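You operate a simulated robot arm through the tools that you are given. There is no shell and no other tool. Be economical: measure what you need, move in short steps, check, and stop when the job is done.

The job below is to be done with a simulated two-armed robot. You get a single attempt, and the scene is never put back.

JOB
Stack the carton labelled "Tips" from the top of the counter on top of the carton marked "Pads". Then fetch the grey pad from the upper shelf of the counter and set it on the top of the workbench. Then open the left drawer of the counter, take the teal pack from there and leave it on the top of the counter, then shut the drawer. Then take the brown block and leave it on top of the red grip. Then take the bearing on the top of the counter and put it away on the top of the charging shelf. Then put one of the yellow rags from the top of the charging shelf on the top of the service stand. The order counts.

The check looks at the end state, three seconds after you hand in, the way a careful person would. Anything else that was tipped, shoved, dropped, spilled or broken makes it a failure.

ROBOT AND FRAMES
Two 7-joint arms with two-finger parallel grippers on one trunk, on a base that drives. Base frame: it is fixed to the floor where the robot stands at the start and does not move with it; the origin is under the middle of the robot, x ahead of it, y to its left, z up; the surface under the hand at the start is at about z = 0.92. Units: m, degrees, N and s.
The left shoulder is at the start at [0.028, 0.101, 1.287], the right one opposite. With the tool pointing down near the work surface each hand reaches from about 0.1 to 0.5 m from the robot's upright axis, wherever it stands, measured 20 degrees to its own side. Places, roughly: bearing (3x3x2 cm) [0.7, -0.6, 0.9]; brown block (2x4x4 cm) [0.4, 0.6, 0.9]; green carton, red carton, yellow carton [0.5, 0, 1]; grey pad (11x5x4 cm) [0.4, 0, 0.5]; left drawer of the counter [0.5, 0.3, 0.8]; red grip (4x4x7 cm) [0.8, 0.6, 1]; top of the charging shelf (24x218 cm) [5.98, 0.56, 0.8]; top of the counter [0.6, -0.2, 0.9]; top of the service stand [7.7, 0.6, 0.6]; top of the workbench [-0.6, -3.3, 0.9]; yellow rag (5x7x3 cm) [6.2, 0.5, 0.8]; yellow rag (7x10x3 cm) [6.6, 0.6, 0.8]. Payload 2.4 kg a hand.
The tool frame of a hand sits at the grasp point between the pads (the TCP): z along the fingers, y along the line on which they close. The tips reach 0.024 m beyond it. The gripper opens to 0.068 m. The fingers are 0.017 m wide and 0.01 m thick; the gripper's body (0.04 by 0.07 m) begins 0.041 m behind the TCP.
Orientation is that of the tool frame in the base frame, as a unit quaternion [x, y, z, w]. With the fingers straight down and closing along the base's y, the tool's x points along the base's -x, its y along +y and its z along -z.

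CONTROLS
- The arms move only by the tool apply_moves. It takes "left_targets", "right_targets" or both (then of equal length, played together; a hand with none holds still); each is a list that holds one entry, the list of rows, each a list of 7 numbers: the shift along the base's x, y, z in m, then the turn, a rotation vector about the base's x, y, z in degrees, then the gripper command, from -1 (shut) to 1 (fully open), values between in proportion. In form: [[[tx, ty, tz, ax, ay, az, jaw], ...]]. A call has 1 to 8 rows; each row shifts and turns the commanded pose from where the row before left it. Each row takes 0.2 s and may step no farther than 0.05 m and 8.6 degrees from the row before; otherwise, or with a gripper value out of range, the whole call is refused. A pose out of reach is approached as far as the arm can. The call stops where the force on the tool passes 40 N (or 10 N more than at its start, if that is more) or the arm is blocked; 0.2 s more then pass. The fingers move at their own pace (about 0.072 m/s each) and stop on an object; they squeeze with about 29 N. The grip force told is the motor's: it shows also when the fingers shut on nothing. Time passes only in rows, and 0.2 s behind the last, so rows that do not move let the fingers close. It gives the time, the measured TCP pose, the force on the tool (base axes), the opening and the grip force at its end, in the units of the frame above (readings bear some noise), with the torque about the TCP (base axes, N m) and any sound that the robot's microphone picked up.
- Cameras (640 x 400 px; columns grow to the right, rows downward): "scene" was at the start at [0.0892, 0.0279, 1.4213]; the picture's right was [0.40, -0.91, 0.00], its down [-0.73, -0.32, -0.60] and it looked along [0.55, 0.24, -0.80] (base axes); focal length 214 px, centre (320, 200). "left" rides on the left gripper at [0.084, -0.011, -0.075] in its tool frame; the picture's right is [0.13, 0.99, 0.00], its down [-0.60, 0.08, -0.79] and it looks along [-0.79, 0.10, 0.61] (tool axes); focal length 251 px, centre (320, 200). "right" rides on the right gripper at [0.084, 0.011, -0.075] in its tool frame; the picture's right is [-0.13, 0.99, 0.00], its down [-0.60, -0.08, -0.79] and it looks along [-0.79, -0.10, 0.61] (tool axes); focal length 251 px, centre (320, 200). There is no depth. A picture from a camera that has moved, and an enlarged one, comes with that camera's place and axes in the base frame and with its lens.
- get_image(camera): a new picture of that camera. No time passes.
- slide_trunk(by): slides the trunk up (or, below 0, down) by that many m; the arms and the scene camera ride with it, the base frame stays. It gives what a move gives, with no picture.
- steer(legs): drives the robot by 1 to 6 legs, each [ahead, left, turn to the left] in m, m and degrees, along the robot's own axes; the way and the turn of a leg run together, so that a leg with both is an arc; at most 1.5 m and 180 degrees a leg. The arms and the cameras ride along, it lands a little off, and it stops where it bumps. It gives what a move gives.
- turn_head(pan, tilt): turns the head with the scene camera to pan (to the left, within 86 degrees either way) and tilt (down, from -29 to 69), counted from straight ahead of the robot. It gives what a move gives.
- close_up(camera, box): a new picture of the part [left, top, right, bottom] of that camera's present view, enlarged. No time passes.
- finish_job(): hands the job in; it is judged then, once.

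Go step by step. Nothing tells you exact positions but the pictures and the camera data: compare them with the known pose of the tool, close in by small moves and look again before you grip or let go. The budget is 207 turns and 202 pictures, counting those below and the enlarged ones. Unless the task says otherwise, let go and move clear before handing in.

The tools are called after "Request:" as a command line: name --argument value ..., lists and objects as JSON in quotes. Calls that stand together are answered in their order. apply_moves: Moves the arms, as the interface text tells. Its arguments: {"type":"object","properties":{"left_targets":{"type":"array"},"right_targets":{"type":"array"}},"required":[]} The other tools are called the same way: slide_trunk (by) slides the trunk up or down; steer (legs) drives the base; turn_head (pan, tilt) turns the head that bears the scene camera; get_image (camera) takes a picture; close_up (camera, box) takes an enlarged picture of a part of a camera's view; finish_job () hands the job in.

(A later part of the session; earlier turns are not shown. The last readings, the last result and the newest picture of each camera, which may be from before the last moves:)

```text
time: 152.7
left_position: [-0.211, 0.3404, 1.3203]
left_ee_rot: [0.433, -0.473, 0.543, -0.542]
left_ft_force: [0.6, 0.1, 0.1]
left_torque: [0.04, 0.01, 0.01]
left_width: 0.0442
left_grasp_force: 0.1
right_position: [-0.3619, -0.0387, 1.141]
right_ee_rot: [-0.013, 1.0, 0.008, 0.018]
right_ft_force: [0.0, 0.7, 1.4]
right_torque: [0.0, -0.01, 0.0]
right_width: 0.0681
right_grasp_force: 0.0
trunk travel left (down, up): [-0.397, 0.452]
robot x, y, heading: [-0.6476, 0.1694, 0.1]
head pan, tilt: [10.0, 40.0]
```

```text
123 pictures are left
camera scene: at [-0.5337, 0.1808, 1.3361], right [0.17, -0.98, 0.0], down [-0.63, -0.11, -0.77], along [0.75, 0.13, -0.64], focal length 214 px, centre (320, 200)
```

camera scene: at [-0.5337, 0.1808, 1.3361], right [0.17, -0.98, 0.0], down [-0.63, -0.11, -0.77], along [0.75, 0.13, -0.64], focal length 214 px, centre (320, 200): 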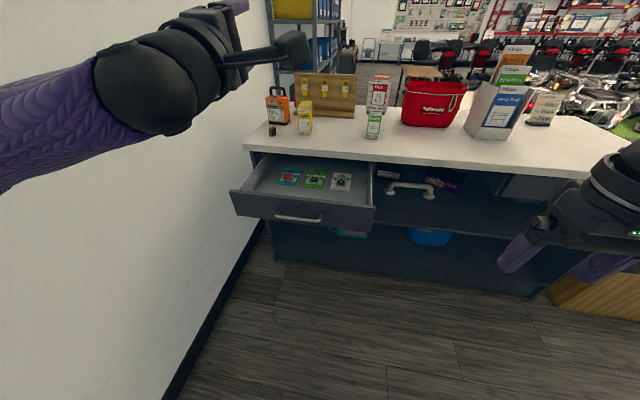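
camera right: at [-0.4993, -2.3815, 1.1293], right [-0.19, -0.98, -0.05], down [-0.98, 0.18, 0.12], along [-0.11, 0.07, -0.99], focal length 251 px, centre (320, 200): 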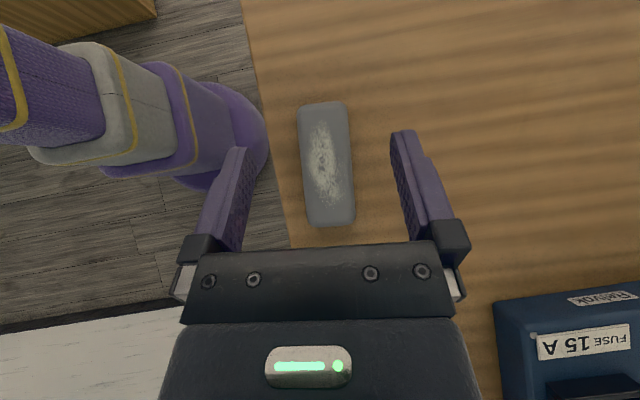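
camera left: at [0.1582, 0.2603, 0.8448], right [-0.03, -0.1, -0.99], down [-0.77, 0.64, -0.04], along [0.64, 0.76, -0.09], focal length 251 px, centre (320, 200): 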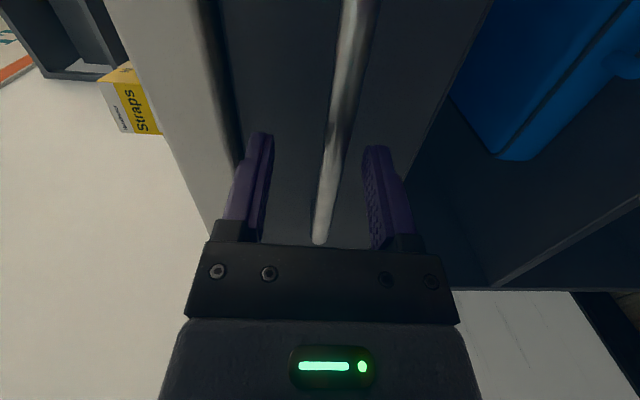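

Request:
close_up --camera "scene" --box '[220, 130, 390, 240]'

```text
3.64 times, centred on (305, 185) of scene
camera zoom: at [-0.5337, 0.1808, 1.3361], right [0.17, -0.98, 0.0], down [-0.63, -0.11, -0.77], along [0.75, 0.13, -0.64], focal length 780 px, centre (374, 254)
```

zoom: 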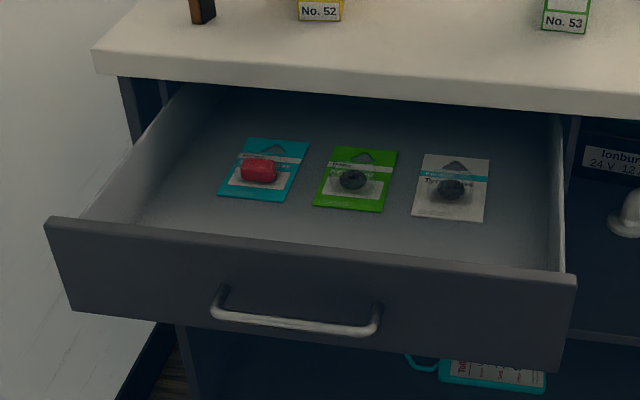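

The teal pack (teal card with a red blister) is at the left rear of the drawer, x from 0.20 to 0.33, partly under the counter slab. The drawer must come out further, so I'll turn the left hand back to tool-down and use it to hook the drawer front from inside.

Request:
apply_moves --left_targets '[[[0, 0, 0, 0, 8.3, 0, 0.3], [0, 0, 0, 0, 8.3, 0, 0.3], [0, 0, 0, 0, 8.3, 0, 0.3], [0, 0, 0, 0, 8.3, 0, 0.3], [0, 0, 0, 0, 8.3, 0, 0.3], [0, 0, 0, 0, 8.3, 0, 0.3], [0, 0, 0, 0, 8.3, 0, 0.3], [0, 0, 0, 0, 8.3, 0, 0.3]]]'

Request:
apply_moves --left_targets '[[[0, 0, 0, 0, 8.3, 0, 0.3], [0, 0, 0, 0, 8.3, 0, 0.3], [0, 0, 0, 0, 8.3, 0, 0.3], [0, 0, 0, 0, 8.3, 0, 0.3], [-0.01, 0, 0, 0, 0, -8, 0.3], [-0.01, 0, 0, 0, 0, -8, 0.3], [-0.01, 0, 0, 0, 0, -8, 0.3], [-0.01, 0, 0, 0, 0, -8, 0.3]]]'

Request:
apply_moves --left_targets '[[[-0.01, 0, 0, 0, 0, -8, 0.3], [-0.01, 0, 0, 0, 0, -8, 0.3], [-0.01, 0, 0, 0, 0, -8, 0.3], [-0.01, 0, 0, 0, 0, -8, 0.3], [0, 0, 0, 0, 0, -8, 0.3], [0, 0, 0, 0, 0, -8, 0.3], [0, 0, 0, 0, 0, -8, 0.3]]]'

Request:
get_image --camera "scene"

```text
time: 154.5
left_position: [-0.2095, 0.3422, 1.3189]
left_ee_rot: [-0.661, 0.692, -0.218, 0.193]
left_ft_force: [-0.6, 0.3, -0.4]
left_torque: [-0.01, 0.01, -0.01]
left_width: 0.0442
left_grasp_force: 0.2
right_position: [-0.3618, -0.0397, 1.1397]
right_ee_rot: [-0.012, 1.0, 0.008, 0.018]
right_ft_force: [0.4, -0.2, -0.1]
right_torque: [-0.01, 0.06, -0.01]
right_width: 0.0678
right_grasp_force: 0.0
trunk travel left (down, up): [-0.397, 0.452]
robot x, y, heading: [-0.6538, 0.1718, -0.2]
head pan, tilt: [10.0, 40.0]
```

```text
time: 156.3
left_position: [-0.3066, 0.3704, 1.2649]
left_ee_rot: [-0.469, 0.883, -0.016, -0.017]
left_ft_force: [0.0, -1.2, -0.5]
left_torque: [-0.01, -0.01, -0.01]
left_width: 0.0443
left_grasp_force: 0.1
left hand out of reach, approached as far as the arm can: row 1, 2, 3, 4
right_position: [-0.3631, -0.0404, 1.1403]
right_ee_rot: [-0.012, 1.0, 0.008, 0.018]
right_ft_force: [-0.5, -0.2, 0.3]
right_torque: [0.02, 0.01, 0.0]
right_width: 0.068
right_grasp_force: 0.0
trunk travel left (down, up): [-0.397, 0.452]
robot x, y, heading: [-0.6488, 0.1698, 0.1]
head pan, tilt: [10.0, 40.0]
```

```text
time: 157.9
left_position: [-0.3455, 0.3688, 1.2651]
left_ee_rot: [0.0, 1.0, -0.006, -0.022]
left_ft_force: [-0.6, -1.0, -0.3]
left_torque: [0.0, -0.02, 0.01]
left_width: 0.0442
left_grasp_force: 0.1
right_position: [-0.3622, -0.04, 1.1411]
right_ee_rot: [-0.013, 1.0, 0.008, 0.018]
right_ft_force: [-0.5, -0.3, -0.5]
right_torque: [0.01, -0.02, -0.02]
right_width: 0.0678
right_grasp_force: 0.1
trunk travel left (down, up): [-0.397, 0.452]
robot x, y, heading: [-0.6511, 0.167, -0.2]
head pan, tilt: [10.0, 40.0]
```

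```text
121 pictures are left
camera scene: at [-0.5338, 0.1808, 1.336], right [0.17, -0.98, 0.0], down [-0.63, -0.11, -0.77], along [0.75, 0.13, -0.64], focal length 214 px, centre (320, 200)
```

scene: 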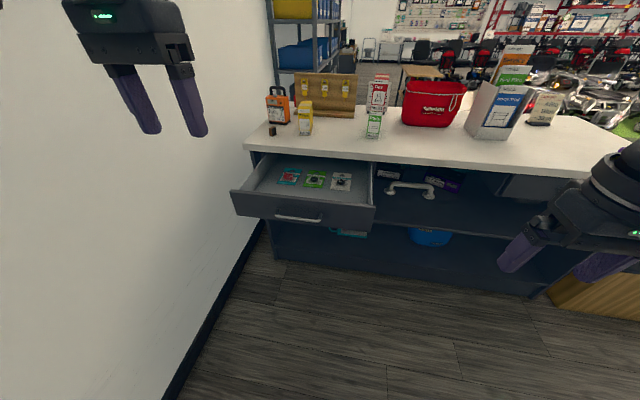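

The left hand is upright again. I'll extend it, drive ahead so that it's over the drawer behind the front panel, and check before lowering.

Request:
apply_moves --left_targets '[[[0.03, 0, -0.03, 1.2, 0, 0, -1], [0.03, -0.005, -0.03, 1.2, 0, 0, -1], [0.03, -0.005, -0.03, 0, 0, 0, -1], [0.03, -0.005, -0.03, 0, 0, 0, -1], [0.025, -0.005, -0.03, 0, 0, 0, -1], [0, -0.005, -0.03, 0, 0, 0, -1], [0, 0, -0.03, 0, 0, 0, -1], [0, 0, 0, 0, 0, 0, -1]]]'

Request:
steer --legs '[[0.27, 0, 0]]'

Request:
turn_head --pan 20 --tilt 55

Request:
get_image --camera "scene"

Request:
get_image --camera "left"

```text
time: 159.7
left_position: [-0.2173, 0.3517, 1.0522]
left_ee_rot: [-0.002, 1.0, 0.014, -0.021]
left_ft_force: [-0.7, 0.1, -0.1]
left_torque: [-0.01, 0.0, 0.02]
left_width: 0.0
left_grasp_force: 23.7
left hand out of reach, approached as far as the arm can: row 5
right_position: [-0.3624, -0.0403, 1.1404]
right_ee_rot: [-0.012, 1.0, 0.008, 0.018]
right_ft_force: [0.1, 0.4, -0.8]
right_torque: [-0.01, 0.02, 0.01]
right_width: 0.0681
right_grasp_force: 0.1
trunk travel left (down, up): [-0.397, 0.452]
robot x, y, heading: [-0.6507, 0.1695, -0.0]
head pan, tilt: [10.0, 40.0]
```

```text
time: 161.6
left_position: [0.0489, 0.3514, 1.0531]
left_ee_rot: [0.0, 1.0, 0.014, -0.022]
left_ft_force: [-0.7, 0.3, -0.7]
left_torque: [0.05, 0.01, 0.02]
left_width: 0.0
left_grasp_force: 23.6
right_position: [-0.0973, -0.0408, 1.14]
right_ee_rot: [-0.012, 1.0, 0.008, 0.019]
right_ft_force: [0.2, -0.3, -0.3]
right_torque: [0.0, 0.02, 0.0]
right_width: 0.0681
right_grasp_force: 0.0
trunk travel left (down, up): [-0.397, 0.452]
robot x, y, heading: [-0.3874, 0.1676, -0.1]
head pan, tilt: [10.0, 40.0]
```

```text
time: 162.3
left_position: [0.0476, 0.352, 1.0531]
left_ee_rot: [-0.001, 1.0, 0.014, -0.021]
left_ft_force: [-0.3, -0.4, 0.3]
left_torque: [-0.02, 0.0, -0.01]
left_width: 0.0001
left_grasp_force: 23.9
right_position: [-0.0968, -0.0405, 1.1405]
right_ee_rot: [-0.012, 1.0, 0.008, 0.018]
right_ft_force: [-0.3, 0.0, 0.4]
right_torque: [0.01, 0.02, -0.01]
right_width: 0.0682
right_grasp_force: 0.0
trunk travel left (down, up): [-0.397, 0.452]
robot x, y, heading: [-0.3868, 0.1695, -0.2]
head pan, tilt: [20.0, 55.0]
```

```text
120 pictures are left
camera scene: at [-0.2839, 0.1901, 1.3154], right [0.34, -0.94, 0.0], down [-0.77, -0.28, -0.57], along [0.54, 0.2, -0.82], focal length 214 px, centre (320, 200)
```

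scene: 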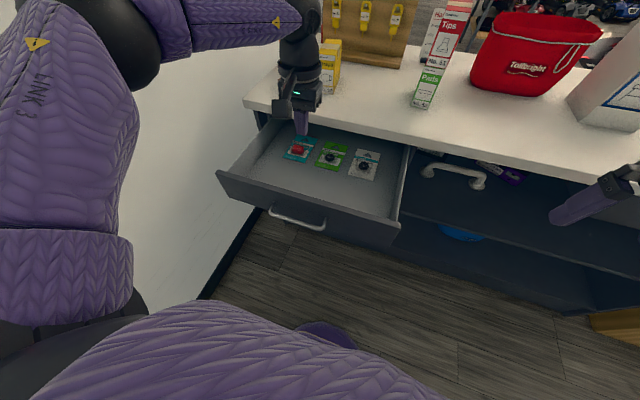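

```text
119 pictures are left
camera left: at [-0.0311, 0.3373, 1.1312], right [-0.13, 0.99, 0.03], down [0.64, 0.06, 0.77], along [0.76, 0.12, -0.64], focal length 251 px, centre (320, 200)
```

left: 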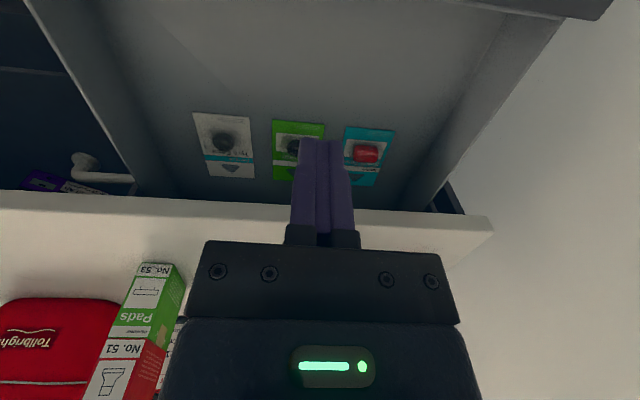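

The hand is just behind the front panel, over an empty part of the drawer. I'll lower it inside and then drive back to pull the drawer out.

Request:
apply_moves --left_targets '[[[0, 0, -0.04, 0, 0, 0, -1], [0, 0, -0.045, 0, 0, 0, -1], [0, 0, -0.045, 0, 0, 0, -1], [0, 0, -0.045, 0, 0, 0, -1], [0, 0, -0.04, 0, 0, 0, -1]]]'

Request:
get_image --camera "scene"

```text
time: 163.6
left_position: [-0.0181, 0.3823, 0.9054]
left_ee_rot: [-0.001, 1.0, 0.011, -0.012]
left_ft_force: [-1.6, -1.1, 23.6]
left_torque: [-0.14, -0.11, 0.04]
left_width: 0.0001
left_grasp_force: 24.1
left hand out of reach, approached as far as the arm can: row 1, 2, 3, 4, 5
right_position: [-0.0974, -0.0403, 1.1416]
right_ee_rot: [-0.011, 1.0, 0.008, 0.019]
right_ft_force: [0.9, 0.2, -0.2]
right_torque: [0.0, 0.0, 0.01]
right_width: 0.0682
right_grasp_force: 0.1
trunk travel left (down, up): [-0.397, 0.452]
robot x, y, heading: [-0.3822, 0.1674, -0.2]
head pan, tilt: [20.0, 55.0]
stopped in row 5 (left hand): the force on the tool passed its limit at 52 N (the readings are from after the stop); the commanded pose is now the measured one
```

```text
118 pictures are left
camera scene: at [-0.285, 0.1898, 1.3157], right [0.34, -0.94, 0.0], down [-0.77, -0.28, -0.57], along [0.54, 0.2, -0.82], focal length 214 px, centre (320, 200)
```

scene: 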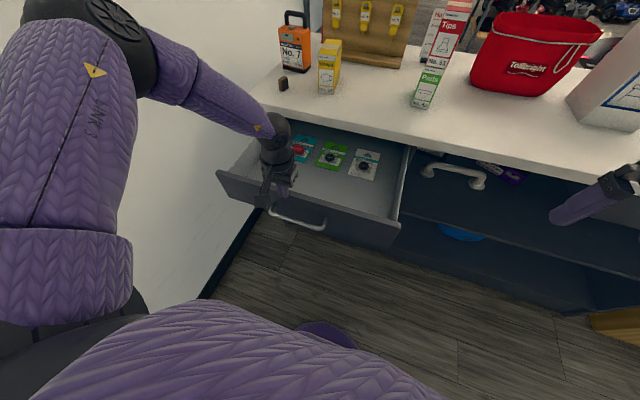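

The hand drifted back onto the panel's top edge because of a reach limit. I'll lift off and check that the drawer wasn't pushed.

Request:
apply_moves --left_targets '[[[0, 0, 0.03, 0, 0, 0, -1], [0, 0, 0.04, 0, 0, 0, -1], [0.02, 0, 0.04, 0, 0, 0, -1], [0.02, 0, 0.0, 0, 0, 0, -1], [0.02, 0, 0.0, 0, 0, 0, -1]]]'

Request:
steer --legs '[[0.06, 0, 0]]'

Request:
get_image --camera "scene"

```text
time: 164.8
left_position: [0.041, 0.384, 1.0145]
left_ee_rot: [-0.001, 1.0, 0.01, -0.015]
left_ft_force: [0.3, 0.9, -0.2]
left_torque: [0.0, 0.01, 0.04]
left_width: 0.0001
left_grasp_force: 24.0
right_position: [-0.0966, -0.0404, 1.1403]
right_ee_rot: [-0.011, 1.0, 0.009, 0.018]
right_ft_force: [-0.9, 0.2, 0.7]
right_torque: [-0.02, 0.02, 0.02]
right_width: 0.0682
right_grasp_force: 0.0
trunk travel left (down, up): [-0.397, 0.452]
robot x, y, heading: [-0.3841, 0.1685, -0.3]
head pan, tilt: [20.0, 55.0]
```

```text
time: 165.8
left_position: [0.1021, 0.3839, 1.0145]
left_ee_rot: [-0.002, 1.0, 0.012, -0.015]
left_ft_force: [0.1, 0.2, -1.1]
left_torque: [0.02, 0.03, -0.03]
left_width: 0.0
left_grasp_force: 24.0
right_position: [-0.0363, -0.0403, 1.1401]
right_ee_rot: [-0.012, 1.0, 0.008, 0.018]
right_ft_force: [-0.5, -0.1, -0.4]
right_torque: [-0.03, 0.02, -0.01]
right_width: 0.0681
right_grasp_force: 0.0
trunk travel left (down, up): [-0.397, 0.452]
robot x, y, heading: [-0.3221, 0.1659, -0.1]
head pan, tilt: [20.0, 55.0]
```

```text
117 pictures are left
camera scene: at [-0.2231, 0.19, 1.3153], right [0.34, -0.94, 0.0], down [-0.77, -0.28, -0.57], along [0.54, 0.19, -0.82], focal length 214 px, centre (320, 200)
```

scene: 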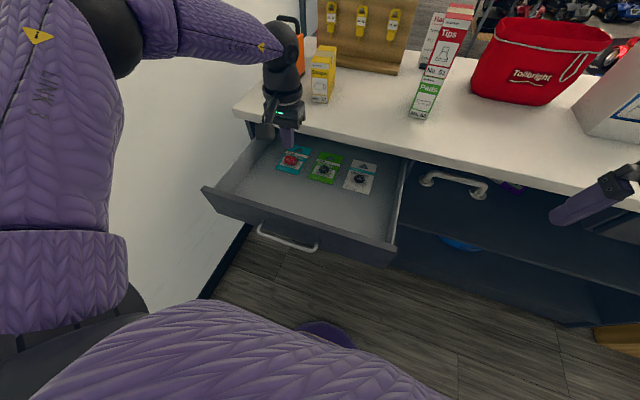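

I'll bring the hand back to x≈0.06 and lower everything with the trunk, keeping the arm posture.

Request:
apply_moves --left_targets '[[[-0.02, -0.01, 0, 0, 0, 0, -1], [-0.02, -0.01, 0, 0, 0, 0, -1]]]'

Request:
slide_trunk --by -0.17

Request:
get_image --camera "scene"

```text
time: 166.3
left_position: [0.0615, 0.3631, 1.0141]
left_ee_rot: [-0.001, 1.0, 0.013, -0.016]
left_ft_force: [0.1, 0.7, 0.2]
left_torque: [0.0, 0.0, 0.01]
left_width: 0.0002
left_grasp_force: 23.6
right_position: [-0.0374, -0.0408, 1.1405]
right_ee_rot: [-0.012, 1.0, 0.008, 0.019]
right_ft_force: [-0.6, -0.8, 0.1]
right_torque: [-0.01, -0.03, 0.0]
right_width: 0.0676
right_grasp_force: 0.0
trunk travel left (down, up): [-0.397, 0.452]
robot x, y, heading: [-0.3242, 0.1684, -0.0]
head pan, tilt: [20.0, 55.0]
```

```text
time: 168.3
left_position: [0.062, 0.3627, 0.8448]
left_ee_rot: [0.0, 1.0, 0.013, -0.015]
left_ft_force: [-0.5, 0.1, -0.2]
left_torque: [0.01, -0.01, 0.03]
left_width: 0.0
left_grasp_force: 23.4
right_position: [-0.0366, -0.0397, 0.9707]
right_ee_rot: [-0.012, 1.0, 0.008, 0.018]
right_ft_force: [-1.7, 0.2, 0.5]
right_torque: [-0.02, 0.01, 0.02]
right_width: 0.0681
right_grasp_force: 0.1
trunk travel left (down, up): [-0.227, 0.622]
robot x, y, heading: [-0.3275, 0.169, -0.0]
head pan, tilt: [20.0, 55.0]
```

```text
116 pictures are left
camera scene: at [-0.1908, 0.19, 1.1434], right [0.34, -0.94, 0.0], down [-0.77, -0.28, -0.57], along [0.54, 0.19, -0.82], focal length 214 px, centre (320, 200)
```

scene: 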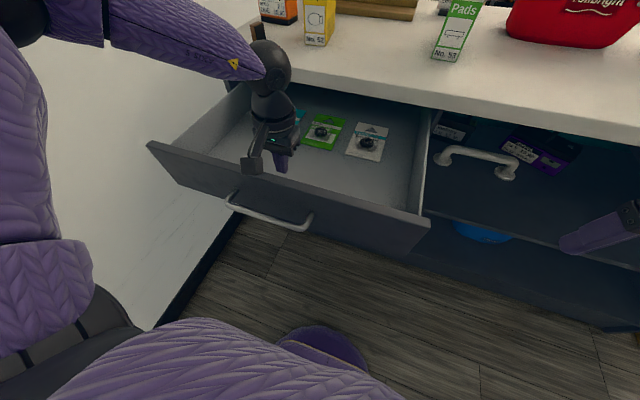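

The fingers hang inside the drawer. I'll drive back 0.2 m to pull it.

Request:
steer --legs '[[-0.1, 0, 0], [-0.1, 0, 0]]'

Request:
get_image --camera "scene"

```text
time: 170.2
left_position: [-0.1388, 0.3629, 0.8445]
left_ee_rot: [0.0, 1.0, 0.013, -0.016]
left_ft_force: [1.1, -0.3, -0.7]
left_torque: [0.0, 0.02, 0.01]
left_width: 0.0
left_grasp_force: 23.5
right_position: [-0.2379, -0.0406, 0.971]
right_ee_rot: [-0.009, 1.0, 0.008, 0.019]
right_ft_force: [0.0, 0.1, 0.0]
right_torque: [0.0, 0.0, -0.01]
right_width: 0.0679
right_grasp_force: 0.1
trunk travel left (down, up): [-0.227, 0.622]
robot x, y, heading: [-0.5213, 0.1686, -0.0]
head pan, tilt: [20.0, 55.0]
```

```text
115 pictures are left
camera scene: at [-0.3913, 0.1903, 1.1433], right [0.34, -0.94, 0.0], down [-0.77, -0.28, -0.57], along [0.54, 0.19, -0.82], focal length 214 px, centre (320, 200)
```

scene: 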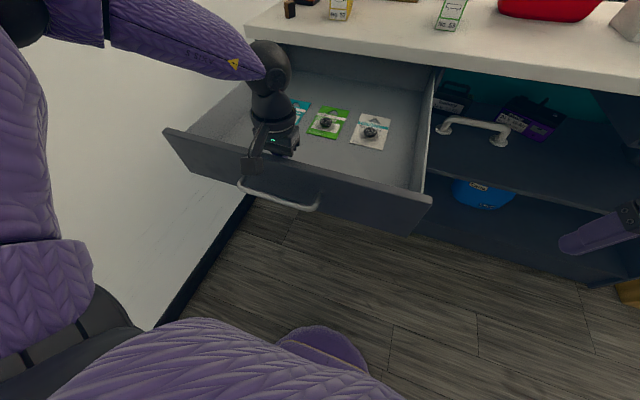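

The drawer is out far enough: the packs are well clear of the slab. I'll raise the trunk, tilt the left hand forward about 35° for extra reach, and look at the teal pack.

Request:
slide_trunk --by 0.2

Request:
apply_moves --left_targets '[[[0.01, 0.02, 0, 0, -7, 0, 1], [0.01, 0.02, 0, 0, -7, 0, 1], [0.01, 0.02, 0, 0, -7, 0, 1], [0.01, 0.02, 0, 0, -7, 0, 1], [0.01, 0.02, 0, 0, -7, 0, 1]]]'

Request:
get_image --camera "scene"

Request:
get_image --camera "left"

```text
time: 172.3
left_position: [-0.1387, 0.3634, 1.0432]
left_ee_rot: [0.001, 1.0, 0.012, -0.017]
left_ft_force: [-0.4, 0.5, 0.0]
left_torque: [0.03, -0.01, 0.02]
left_width: 0.0
left_grasp_force: 23.5
right_position: [-0.2374, -0.0417, 1.1703]
right_ee_rot: [-0.009, 1.0, 0.008, 0.018]
right_ft_force: [0.4, 0.3, 0.1]
right_torque: [-0.02, 0.0, 0.01]
right_width: 0.0681
right_grasp_force: 0.1
trunk travel left (down, up): [-0.427, 0.422]
robot x, y, heading: [-0.5272, 0.1697, -0.0]
head pan, tilt: [20.0, 55.0]
```

```text
time: 173.5
left_position: [-0.0892, 0.4639, 1.0422]
left_ee_rot: [-0.003, 0.958, 0.011, 0.287]
left_ft_force: [-0.1, 0.9, 1.0]
left_torque: [-0.02, 0.0, 0.01]
left_width: 0.0679
left_grasp_force: 0.2
right_position: [-0.2386, -0.0408, 1.1711]
right_ee_rot: [-0.01, 1.0, 0.008, 0.018]
right_ft_force: [0.5, 0.0, -0.3]
right_torque: [0.01, 0.0, 0.03]
right_width: 0.0681
right_grasp_force: 0.0
trunk travel left (down, up): [-0.427, 0.422]
robot x, y, heading: [-0.5265, 0.1676, -0.4]
head pan, tilt: [20.0, 55.0]
```

```text
114 pictures are left
camera scene: at [-0.4287, 0.1908, 1.3456], right [0.34, -0.94, 0.0], down [-0.77, -0.28, -0.57], along [0.54, 0.19, -0.82], focal length 214 px, centre (320, 200)
```

scene: 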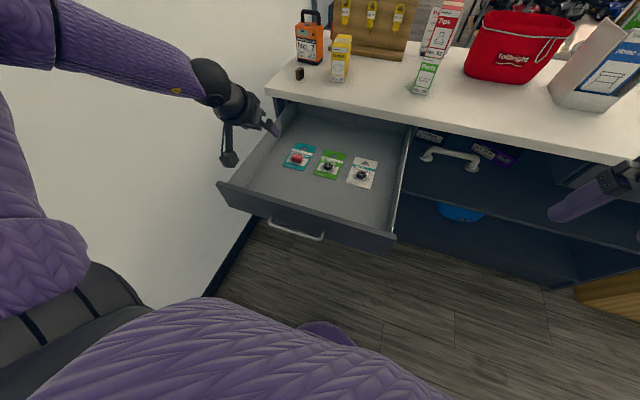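

```text
113 pictures are left
camera left: at [-0.1987, 0.4502, 1.0593], right [-0.12, 0.99, -0.05], down [0.07, 0.06, 1.0], along [0.99, 0.12, -0.08], focal length 251 px, centre (320, 200)
```

left: 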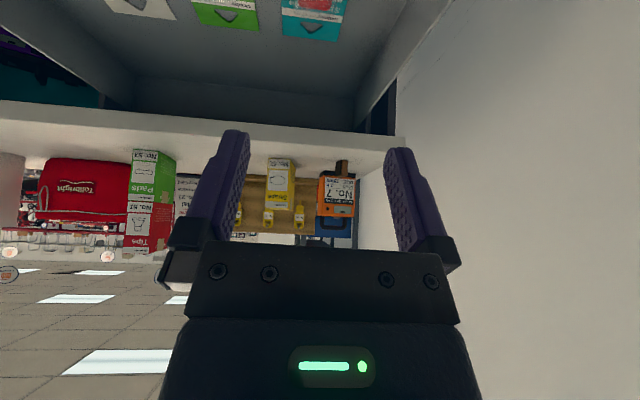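

Request:
close_up --camera "scene" --box '[210, 100, 410, 250]'

Request:
close_up --camera "scene" --box '[270, 135, 350, 185]'

```text
2.67 times, centred on (310, 175) of scene
camera zoom: at [-0.4287, 0.1908, 1.3456], right [0.34, -0.94, 0.0], down [-0.77, -0.28, -0.57], along [0.54, 0.19, -0.82], focal length 572 px, centre (347, 267)
```

zoom: 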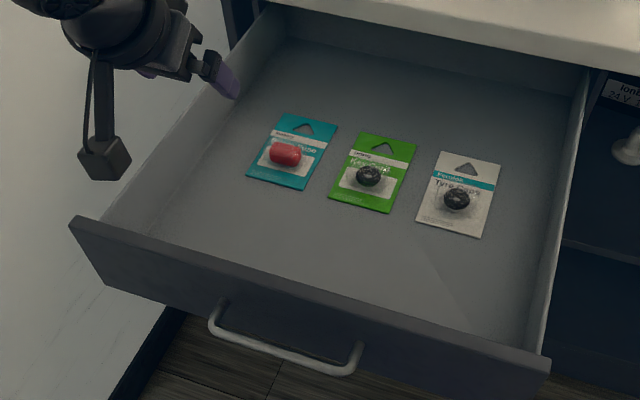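

```text
8.00 times, centred on (310, 160) of scene
camera zoom: at [-0.4287, 0.1908, 1.3456], right [0.34, -0.94, 0.0], down [-0.77, -0.28, -0.57], along [0.54, 0.19, -0.82], focal length 1716 px, centre (400, 520)
```

zoom: 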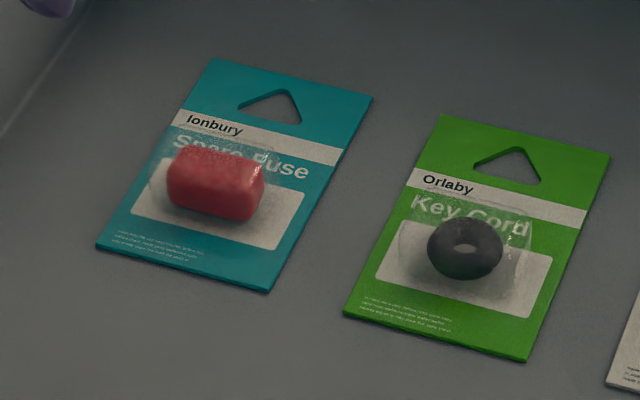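

The teal pack lies flat at x from 0.04 to 0.17, y from 0.42 to 0.51, and its blister is centred at about (0.079, 0.467). I'll move a bit ahead and left, then extend the arm above it.

Request:
steer --legs '[[0.07, 0.07, 0]]'

Request:
apply_moves --left_targets '[[[0.03, -0.022, -0.03, 0, 0, 0, 1], [0.03, -0.022, -0.03, 0, 0, 0, 1], [0.03, -0.022, -0.03, 0, 0, 0, 1], [0.0, 0, -0.03, 0, 0, 0, 1]]]'

Request:
get_image --camera "scene"

Request:
get_image --camera "left"

```text
time: 174.7
left_position: [-0.0146, 0.5334, 1.0435]
left_ee_rot: [-0.002, 0.959, 0.01, 0.284]
left_ft_force: [0.1, 0.3, 0.2]
left_torque: [-0.02, -0.02, 0.01]
left_width: 0.0682
left_grasp_force: 0.1
right_position: [-0.1658, 0.0298, 1.1697]
right_ee_rot: [-0.009, 1.0, 0.007, 0.018]
right_ft_force: [0.5, 1.0, -0.6]
right_torque: [0.03, -0.02, 0.03]
right_width: 0.0677
right_grasp_force: 0.1
trunk travel left (down, up): [-0.427, 0.422]
robot x, y, heading: [-0.4491, 0.2376, -0.3]
head pan, tilt: [20.0, 55.0]
```

```text
time: 175.7
left_position: [0.026, 0.4834, 0.9675]
left_ee_rot: [-0.003, 0.959, 0.012, 0.285]
left_ft_force: [0.8, 0.6, 0.3]
left_torque: [0.01, 0.04, -0.01]
left_width: 0.0678
left_grasp_force: 0.1
left hand out of reach, approached as far as the arm can: row 3, 4
right_position: [-0.1668, 0.0295, 1.1705]
right_ee_rot: [-0.009, 1.0, 0.008, 0.018]
right_ft_force: [0.0, -0.2, 1.0]
right_torque: [0.01, 0.0, 0.05]
right_width: 0.0681
right_grasp_force: 0.0
trunk travel left (down, up): [-0.427, 0.422]
robot x, y, heading: [-0.4534, 0.2407, -0.5]
head pan, tilt: [20.0, 55.0]
```

```text
110 pictures are left
camera scene: at [-0.3563, 0.2605, 1.3456], right [0.34, -0.94, 0.0], down [-0.77, -0.28, -0.57], along [0.54, 0.19, -0.82], focal length 214 px, centre (320, 200)
```

scene: 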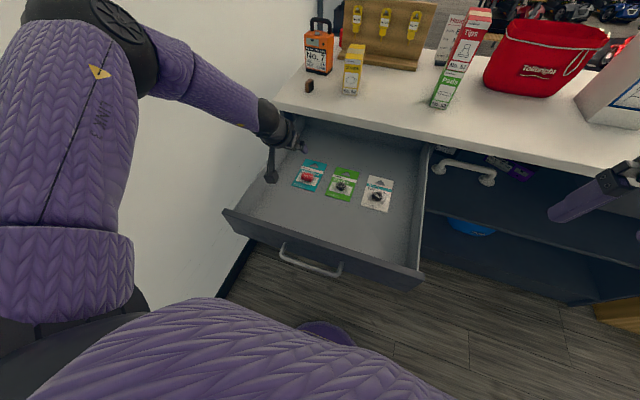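

```text
109 pictures are left
camera left: at [-0.0836, 0.4697, 0.9841], right [-0.12, 0.99, -0.05], down [0.07, 0.06, 1.0], along [0.99, 0.12, -0.08], focal length 251 px, centre (320, 200)
```

left: 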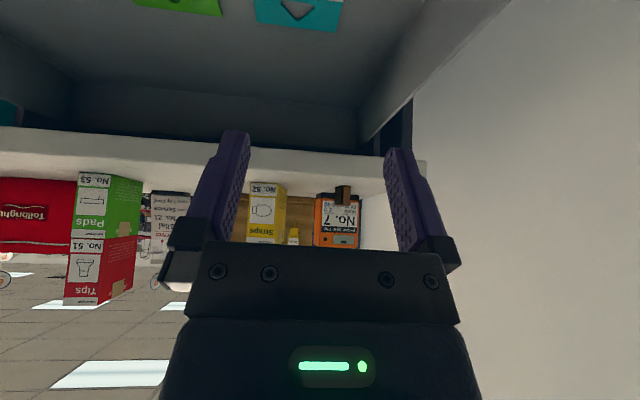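

Lowering the trunk will bring the shoulder level with the work and gain reach. I'll slide down 0.11 m and then extend over the blister.

Request:
slide_trunk --by -0.11

Request:
apply_moves --left_targets '[[[0.015, -0.004, 0, 0, 0, 0, 1], [0.015, -0.004, 0, 0, 0, 0, 1], [0.015, -0.004, 0, 0, 0, 0, 1], [0.008, -0.004, 0, 0, 0, 0, 1], [0, 0, 0, 0, 0, 0, 1]]]'

Request:
get_image --camera "scene"

```text
time: 177.1
left_position: [0.027, 0.4825, 0.8577]
left_ee_rot: [-0.002, 0.958, 0.011, 0.286]
left_ft_force: [0.3, 0.2, -0.7]
left_torque: [0.01, 0.0, 0.03]
left_width: 0.068
left_grasp_force: 0.1
right_position: [-0.1663, 0.029, 1.0619]
right_ee_rot: [-0.009, 1.0, 0.007, 0.018]
right_ft_force: [0.0, 0.7, 0.2]
right_torque: [0.0, 0.01, -0.01]
right_width: 0.0681
right_grasp_force: 0.1
trunk travel left (down, up): [-0.317, 0.532]
robot x, y, heading: [-0.451, 0.2383, -0.2]
head pan, tilt: [20.0, 55.0]
```

```text
time: 178.3
left_position: [0.0614, 0.4717, 0.8723]
left_ee_rot: [-0.003, 0.958, 0.011, 0.287]
left_ft_force: [0.2, 0.9, -0.3]
left_torque: [-0.02, 0.02, 0.01]
left_width: 0.0679
left_grasp_force: 0.1
left hand out of reach, approached as far as the arm can: row 2, 3, 4
right_position: [-0.1662, 0.0291, 1.06]
right_ee_rot: [-0.008, 1.0, 0.008, 0.018]
right_ft_force: [0.1, -0.3, -0.1]
right_torque: [0.06, -0.03, 0.03]
right_width: 0.0682
right_grasp_force: 0.0
trunk travel left (down, up): [-0.317, 0.532]
robot x, y, heading: [-0.4504, 0.2392, -0.5]
head pan, tilt: [20.0, 55.0]
```

```text
108 pictures are left
camera scene: at [-0.3389, 0.2603, 1.2346], right [0.34, -0.94, 0.0], down [-0.77, -0.28, -0.57], along [0.54, 0.19, -0.82], focal length 214 px, centre (320, 200)
```

scene: 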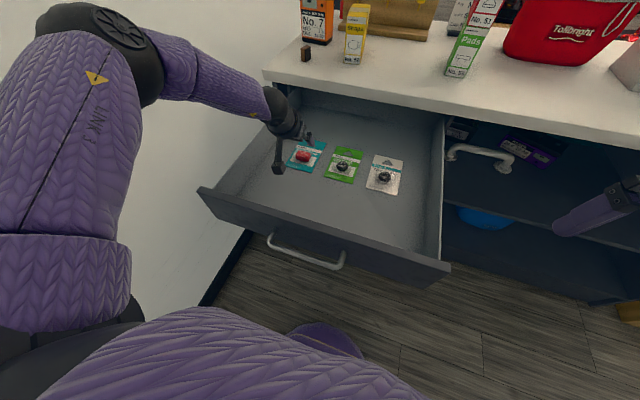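

I'm nearly there. I'll drive 2 cm ahead (the chest keeps about 4 cm from the handle) and lower with the trunk.

Request:
steer --legs '[[0.02, 0, 0]]'

Request:
slide_trunk --by -0.035

Request:
get_image --camera "scene"

Request:
close_up --camera "scene" --box '[240, 80, 400, 190]'

```text
time: 179.1
left_position: [0.0811, 0.4707, 0.8729]
left_ee_rot: [-0.003, 0.958, 0.012, 0.286]
left_ft_force: [-0.7, 0.0, -0.2]
left_torque: [0.01, 0.02, -0.03]
left_width: 0.0681
left_grasp_force: 0.0
right_position: [-0.1456, 0.0285, 1.0613]
right_ee_rot: [-0.009, 1.0, 0.008, 0.019]
right_ft_force: [0.3, -0.3, 0.6]
right_torque: [0.0, 0.01, -0.01]
right_width: 0.068
right_grasp_force: 0.0
trunk travel left (down, up): [-0.317, 0.532]
robot x, y, heading: [-0.4324, 0.2362, -0.8]
head pan, tilt: [20.0, 55.0]
```

```text
time: 179.9
left_position: [0.0816, 0.4711, 0.8383]
left_ee_rot: [-0.002, 0.958, 0.012, 0.286]
left_ft_force: [0.1, -0.3, -0.6]
left_torque: [-0.02, 0.03, 0.04]
left_width: 0.068
left_grasp_force: 0.1
right_position: [-0.1447, 0.0295, 1.0265]
right_ee_rot: [-0.009, 1.0, 0.008, 0.019]
right_ft_force: [-0.3, -0.7, 0.5]
right_torque: [0.02, 0.01, 0.03]
right_width: 0.068
right_grasp_force: 0.0
trunk travel left (down, up): [-0.282, 0.568]
robot x, y, heading: [-0.4336, 0.2384, -0.2]
head pan, tilt: [20.0, 55.0]
```

```text
107 pictures are left
camera scene: at [-0.3118, 0.2601, 1.1992], right [0.34, -0.94, 0.0], down [-0.77, -0.28, -0.57], along [0.54, 0.19, -0.82], focal length 214 px, centre (320, 200)
```

scene: 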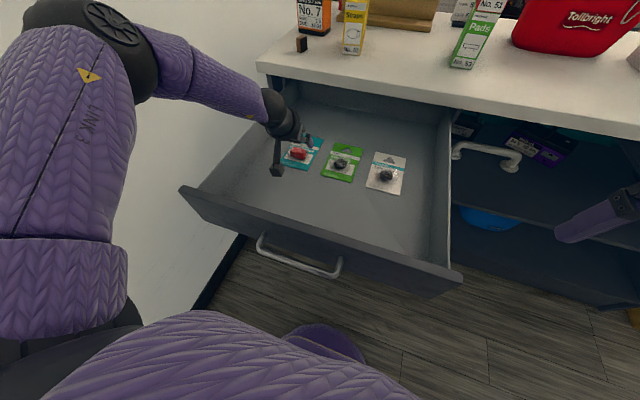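

```text
3.64 times, centred on (320, 135) of scene
camera zoom: at [-0.3118, 0.2601, 1.1992], right [0.34, -0.94, 0.0], down [-0.77, -0.28, -0.57], along [0.54, 0.19, -0.82], focal length 780 px, centre (320, 436)
```

zoom: 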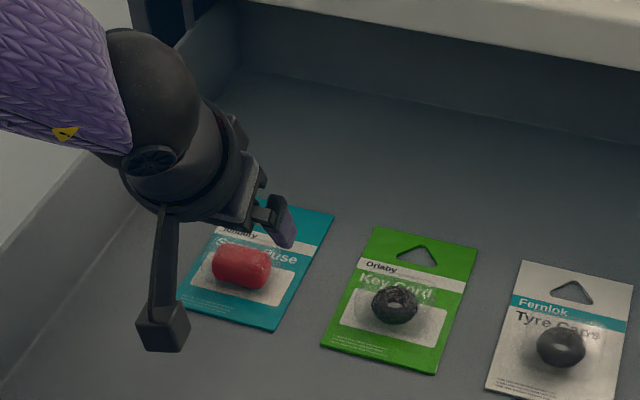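

Measurements agree. I'll shift the hand −9 mm in x and −5 mm in y and lower it to straddle the blister.

Request:
apply_moves --left_targets '[[[-0.008, -0.004, 0, 0, 0, 0, 1], [0, 0, 0, 0, 0, 0, 1]]]'

Request:
slide_trunk --by -0.024

Request:
close_up --camera "scene" --box '[240, 80, 400, 190]'

Request:
get_image --camera "left"

```text
time: 180.5
left_position: [0.0728, 0.4667, 0.8373]
left_ee_rot: [-0.003, 0.959, 0.012, 0.285]
left_ft_force: [-0.3, -0.2, -0.2]
left_torque: [0.02, -0.01, 0.0]
left_width: 0.068
left_grasp_force: 0.0
right_position: [-0.1462, 0.0294, 1.0261]
right_ee_rot: [-0.008, 1.0, 0.008, 0.018]
right_ft_force: [0.9, 0.0, -0.6]
right_torque: [-0.03, 0.01, -0.02]
right_width: 0.068
right_grasp_force: 0.1
trunk travel left (down, up): [-0.282, 0.568]
robot x, y, heading: [-0.4345, 0.237, -0.2]
head pan, tilt: [20.0, 55.0]
```

```text
time: 181.2
left_position: [0.0724, 0.4663, 0.8136]
left_ee_rot: [-0.003, 0.958, 0.011, 0.285]
left_ft_force: [0.0, -0.1, -0.3]
left_torque: [0.02, 0.0, 0.0]
left_width: 0.0682
left_grasp_force: 0.1
right_position: [-0.1479, 0.0287, 1.0015]
right_ee_rot: [-0.009, 1.0, 0.008, 0.018]
right_ft_force: [0.6, 0.1, -0.6]
right_torque: [0.02, -0.01, -0.02]
right_width: 0.0684
right_grasp_force: 0.1
trunk travel left (down, up): [-0.258, 0.592]
robot x, y, heading: [-0.4319, 0.2405, -0.3]
head pan, tilt: [20.0, 55.0]
```

```text
3.64 times, centred on (320, 135) of scene
camera zoom: at [-0.3064, 0.2601, 1.1749], right [0.34, -0.94, 0.0], down [-0.77, -0.28, -0.57], along [0.54, 0.19, -0.82], focal length 780 px, centre (320, 436)
```

zoom: 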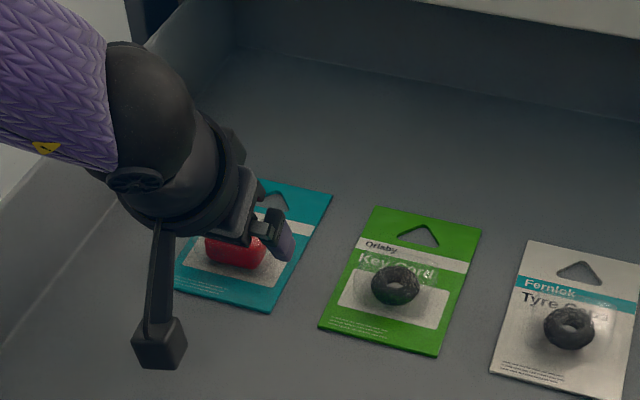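

```text
104 pictures are left
camera left: at [-0.0367, 0.4536, 0.8302], right [-0.12, 0.99, -0.05], down [0.07, 0.06, 1.0], along [0.99, 0.12, -0.08], focal length 251 px, centre (320, 200)
```

left: 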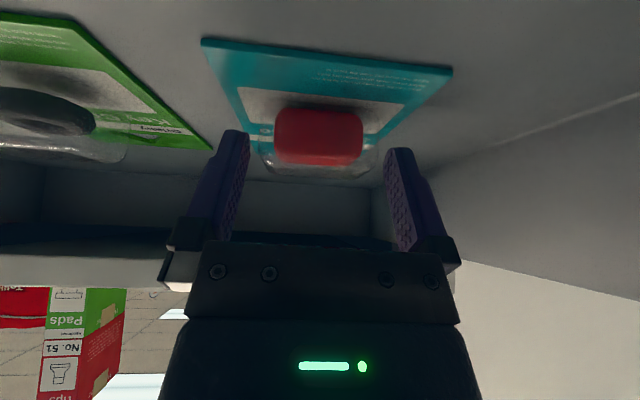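

From the hand's camera the blister is centred between the fingers. I'll lower a few more millimetres and close.

Request:
slide_trunk --by -0.006

Request:
slide_trunk --by -0.004

```text
time: 181.7
left_position: [0.0735, 0.4672, 0.808]
left_ee_rot: [-0.001, 0.958, 0.011, 0.285]
left_ft_force: [0.0, 0.2, -0.2]
left_torque: [0.0, 0.02, 0.0]
left_width: 0.068
left_grasp_force: 0.1
right_position: [-0.1461, 0.0291, 0.9954]
right_ee_rot: [-0.008, 1.0, 0.007, 0.019]
right_ft_force: [0.7, -0.9, -0.7]
right_torque: [0.01, -0.04, 0.02]
right_width: 0.068
right_grasp_force: 0.1
trunk travel left (down, up): [-0.252, 0.598]
robot x, y, heading: [-0.4324, 0.2392, -0.4]
head pan, tilt: [20.0, 55.0]
```

```text
time: 182.3
left_position: [0.0742, 0.4666, 0.8045]
left_ee_rot: [-0.002, 0.958, 0.012, 0.286]
left_ft_force: [1.4, 0.0, 2.9]
left_torque: [-0.12, -0.05, 0.0]
left_width: 0.068
left_grasp_force: 0.0
right_position: [-0.1451, 0.0288, 0.9904]
right_ee_rot: [-0.009, 1.0, 0.009, 0.018]
right_ft_force: [0.5, -0.4, -0.1]
right_torque: [0.0, -0.01, 0.0]
right_width: 0.0682
right_grasp_force: 0.1
trunk travel left (down, up): [-0.248, 0.602]
robot x, y, heading: [-0.4365, 0.2369, -0.6]
head pan, tilt: [20.0, 55.0]
```

Light contact with the card. I'll close on the blister and look.

Request:
apply_moves --left_targets '[[[0, 0, 0.001, 0, 0, 0, -1], [0, 0, 0, 0, 0, 0, -1], [0, 0, 0, 0, 0, 0, -1], [0, 0, 0, 0, 0, 0, -1]]]'

Request:
get_image --camera "left"

```text
time: 183.3
left_position: [0.0742, 0.4673, 0.8045]
left_ee_rot: [-0.002, 0.958, 0.011, 0.285]
left_ft_force: [0.5, 0.4, -0.4]
left_torque: [-0.01, -0.01, -0.01]
left_width: 0.0535
left_grasp_force: 28.6
right_position: [-0.1455, 0.0284, 0.992]
right_ee_rot: [-0.009, 1.0, 0.008, 0.018]
right_ft_force: [-0.3, -0.3, 0.8]
right_torque: [-0.01, -0.01, 0.01]
right_width: 0.0677
right_grasp_force: 0.1
trunk travel left (down, up): [-0.248, 0.602]
robot x, y, heading: [-0.4339, 0.2393, -0.4]
head pan, tilt: [20.0, 55.0]
```

```text
103 pictures are left
camera left: at [-0.0361, 0.4531, 0.8214], right [-0.12, 0.99, -0.05], down [0.07, 0.06, 1.0], along [0.99, 0.11, -0.08], focal length 251 px, centre (320, 200)
```

left: 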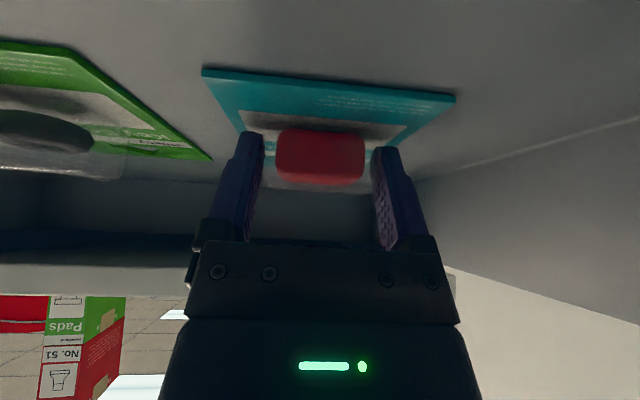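

The blister is gripped at 0.0535 m. I'll lift slowly.

Request:
slide_trunk --by 0.02

Request:
slide_trunk --by 0.08

Request:
get_image --camera "left"

Request:
get_image --camera "scene"

```text
time: 183.9
left_position: [0.0738, 0.4678, 0.8254]
left_ee_rot: [-0.003, 0.958, 0.012, 0.286]
left_ft_force: [0.4, 1.0, -0.4]
left_torque: [0.02, -0.01, 0.01]
left_width: 0.0538
left_grasp_force: 29.2
right_position: [-0.1454, 0.03, 1.0107]
right_ee_rot: [-0.01, 1.0, 0.009, 0.019]
right_ft_force: [0.4, -0.1, 0.3]
right_torque: [-0.02, 0.02, 0.06]
right_width: 0.0681
right_grasp_force: 0.0
trunk travel left (down, up): [-0.268, 0.582]
robot x, y, heading: [-0.4326, 0.2397, -0.2]
head pan, tilt: [20.0, 55.0]
```

```text
time: 185.1
left_position: [0.0735, 0.4668, 0.9043]
left_ee_rot: [-0.002, 0.958, 0.011, 0.285]
left_ft_force: [-0.7, -0.8, -1.1]
left_torque: [0.0, 0.03, 0.06]
left_width: 0.0535
left_grasp_force: 29.2
right_position: [-0.146, 0.0289, 1.0913]
right_ee_rot: [-0.009, 1.0, 0.008, 0.018]
right_ft_force: [-0.5, 0.4, 0.4]
right_torque: [-0.02, -0.02, -0.04]
right_width: 0.0681
right_grasp_force: 0.0
trunk travel left (down, up): [-0.348, 0.502]
robot x, y, heading: [-0.4351, 0.2373, -0.3]
head pan, tilt: [20.0, 55.0]
```

```text
102 pictures are left
camera left: at [-0.0366, 0.4538, 0.921], right [-0.12, 0.99, -0.05], down [0.07, 0.06, 1.0], along [0.99, 0.11, -0.08], focal length 251 px, centre (320, 200)
```

left: 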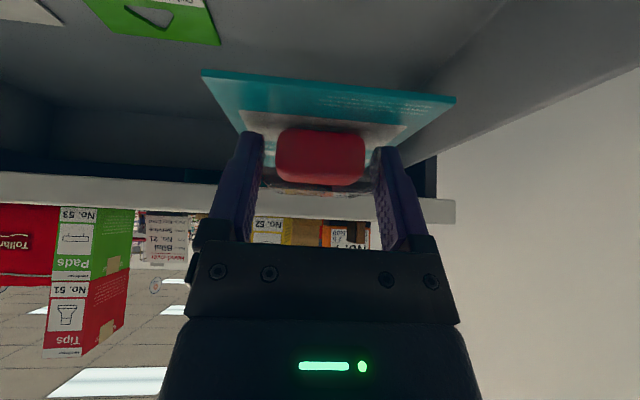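

```text
101 pictures are left
camera scene: at [-0.3241, 0.2602, 1.2659], right [0.34, -0.94, 0.0], down [-0.77, -0.28, -0.57], along [0.54, 0.19, -0.82], focal length 214 px, centre (320, 200)
```

scene: 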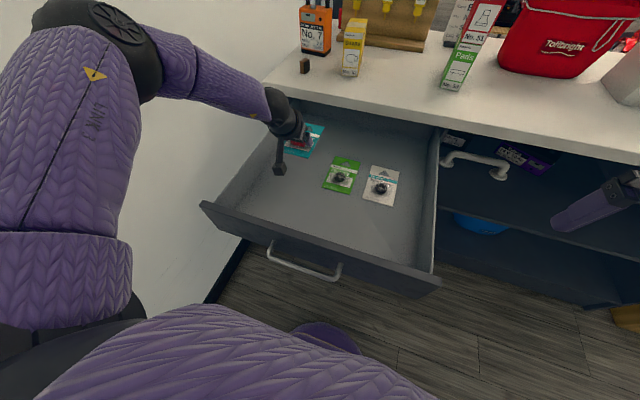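

The pack is held. I'll raise it, back off, strafe right past the open drawer, and approach the counter at a free spot near (0.36, −0.10).

Request:
slide_trunk --by 0.15

Request:
steer --legs '[[-0.1, 0, 0.3], [0, -0.56, 0], [0.28, 0, 0]]'

Request:
turn_head --pan 15 --tilt 50

Request:
get_image --camera "scene"

Request:
get_image --camera "left"

```text
time: 186.9
left_position: [0.0705, 0.4675, 1.082]
left_ee_rot: [-0.003, 0.95, 0.01, 0.311]
left_ft_force: [-0.9, -0.2, -0.6]
left_torque: [0.01, 0.03, -0.01]
left_width: 0.0535
left_grasp_force: 28.4
right_position: [-0.1446, 0.028, 1.2414]
right_ee_rot: [-0.009, 1.0, 0.008, 0.018]
right_ft_force: [-0.1, 0.1, 0.1]
right_torque: [-0.01, 0.0, -0.03]
right_width: 0.0683
right_grasp_force: 0.1
trunk travel left (down, up): [-0.498, 0.352]
robot x, y, heading: [-0.4328, 0.2374, -0.1]
head pan, tilt: [20.0, 55.0]
```

```text
time: 192.4
left_position: [0.2513, -0.0845, 1.0821]
left_ee_rot: [-0.007, 0.95, 0.012, 0.311]
left_ft_force: [-0.6, -0.4, -1.3]
left_torque: [-0.02, 0.03, 0.02]
left_width: 0.0535
left_grasp_force: 28.8
right_position: [0.0381, -0.5245, 1.2409]
right_ee_rot: [-0.012, 1.0, 0.008, 0.018]
right_ft_force: [0.0, 0.3, -0.5]
right_torque: [-0.03, 0.02, 0.01]
right_width: 0.0679
right_grasp_force: 0.1
trunk travel left (down, up): [-0.498, 0.352]
robot x, y, heading: [-0.2531, -0.3131, -0.2]
head pan, tilt: [20.0, 55.0]
```

```text
time: 193.0
left_position: [0.2512, -0.0842, 1.0798]
left_ee_rot: [-0.006, 0.95, 0.011, 0.311]
left_ft_force: [0.2, 0.2, -0.2]
left_torque: [0.03, 0.01, 0.0]
left_width: 0.0538
left_grasp_force: 29.6
right_position: [0.0375, -0.5243, 1.2411]
right_ee_rot: [-0.014, 1.0, 0.009, 0.019]
right_ft_force: [-0.9, -0.7, 0.0]
right_torque: [0.02, 0.01, -0.01]
right_width: 0.0682
right_grasp_force: 0.0
trunk travel left (down, up): [-0.498, 0.352]
robot x, y, heading: [-0.2498, -0.3167, -0.1]
head pan, tilt: [15.0, 50.0]
```

```text
100 pictures are left
camera scene: at [-0.1555, -0.2989, 1.4234], right [0.26, -0.97, 0.0], down [-0.74, -0.2, -0.64], along [0.62, 0.17, -0.77], focal length 214 px, centre (320, 200)
```

scene: 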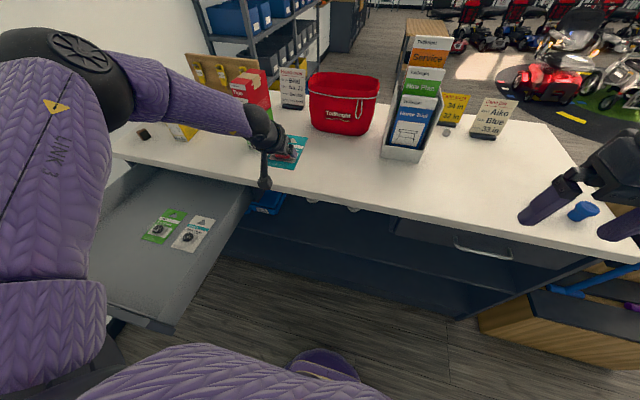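

```text
99 pictures are left
camera left: at [0.1399, -0.0981, 1.0921], right [-0.12, 0.99, -0.06], down [0.02, 0.06, 1.0], along [0.99, 0.12, -0.02], focal length 251 px, centre (320, 200)
```

left: 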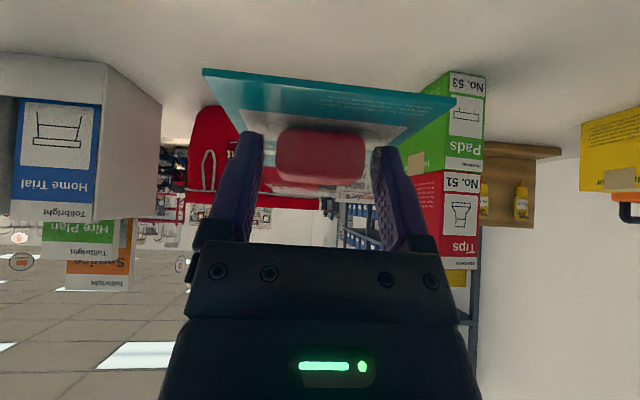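

All clear. I'll go 0.1 m ahead, correct the small tilt and lower toward the counter.

Request:
steer --legs '[[0.1, 0, 0]]'

Request:
apply_moves --left_targets '[[[0, 0, 0, 0, 1.5, 0, -1], [0, 0, 0, 0, 1.5, 0, -1]]]'

Request:
slide_trunk --by -0.1

Request:
get_image --camera "scene"

Request:
get_image --camera "left"

```text
time: 194.2
left_position: [0.3498, -0.0831, 1.0802]
left_ee_rot: [-0.006, 0.95, 0.012, 0.311]
left_ft_force: [1.3, -0.8, 0.5]
left_torque: [0.0, 0.01, -0.03]
left_width: 0.0535
left_grasp_force: 28.6
right_position: [0.1359, -0.5238, 1.2406]
right_ee_rot: [-0.013, 1.0, 0.008, 0.017]
right_ft_force: [0.1, -0.6, -0.6]
right_torque: [-0.01, 0.04, -0.01]
right_width: 0.0681
right_grasp_force: 0.0
trunk travel left (down, up): [-0.498, 0.352]
robot x, y, heading: [-0.1532, -0.3161, 0.2]
head pan, tilt: [15.0, 50.0]
```

```text
time: 194.8
left_position: [0.3465, -0.0822, 1.0843]
left_ee_rot: [-0.006, 0.958, 0.012, 0.286]
left_ft_force: [-0.1, -0.5, -0.8]
left_torque: [0.01, 0.0, -0.01]
left_width: 0.0533
left_grasp_force: 28.8
right_position: [0.1351, -0.524, 1.2417]
right_ee_rot: [-0.013, 1.0, 0.009, 0.018]
right_ft_force: [0.2, 0.7, 0.1]
right_torque: [-0.01, 0.0, 0.01]
right_width: 0.0681
right_grasp_force: 0.0
trunk travel left (down, up): [-0.498, 0.352]
robot x, y, heading: [-0.1551, -0.3169, -0.4]
head pan, tilt: [15.0, 50.0]
```

```text
time: 196.1
left_position: [0.3484, -0.0829, 0.9824]
left_ee_rot: [-0.006, 0.958, 0.012, 0.286]
left_ft_force: [-0.5, 0.4, -0.3]
left_torque: [-0.01, -0.02, 0.01]
left_width: 0.0534
left_grasp_force: 28.9
right_position: [0.1348, -0.5243, 1.142]
right_ee_rot: [-0.012, 1.0, 0.008, 0.018]
right_ft_force: [-0.2, 0.4, -0.3]
right_torque: [-0.02, 0.0, 0.0]
right_width: 0.0681
right_grasp_force: 0.0
trunk travel left (down, up): [-0.398, 0.452]
robot x, y, heading: [-0.1524, -0.3152, 0.2]
head pan, tilt: [15.0, 50.0]
```

```text
98 pictures are left
camera scene: at [-0.0462, -0.2988, 1.3229], right [0.26, -0.97, 0.0], down [-0.74, -0.2, -0.64], along [0.62, 0.17, -0.77], focal length 214 px, centre (320, 200)
```

scene: 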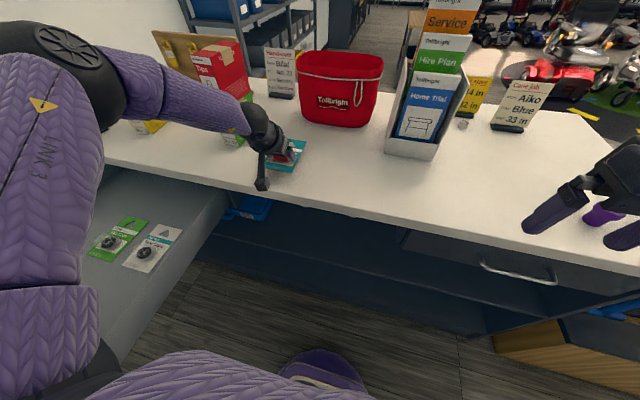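

```text
97 pictures are left
camera left: at [0.2386, -0.098, 0.9982], right [-0.13, 0.99, -0.05], down [0.07, 0.06, 1.0], along [0.99, 0.12, -0.08], focal length 251 px, centre (320, 200)
```

left: 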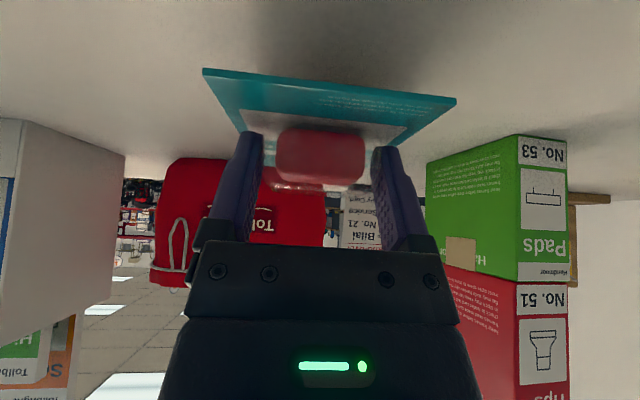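

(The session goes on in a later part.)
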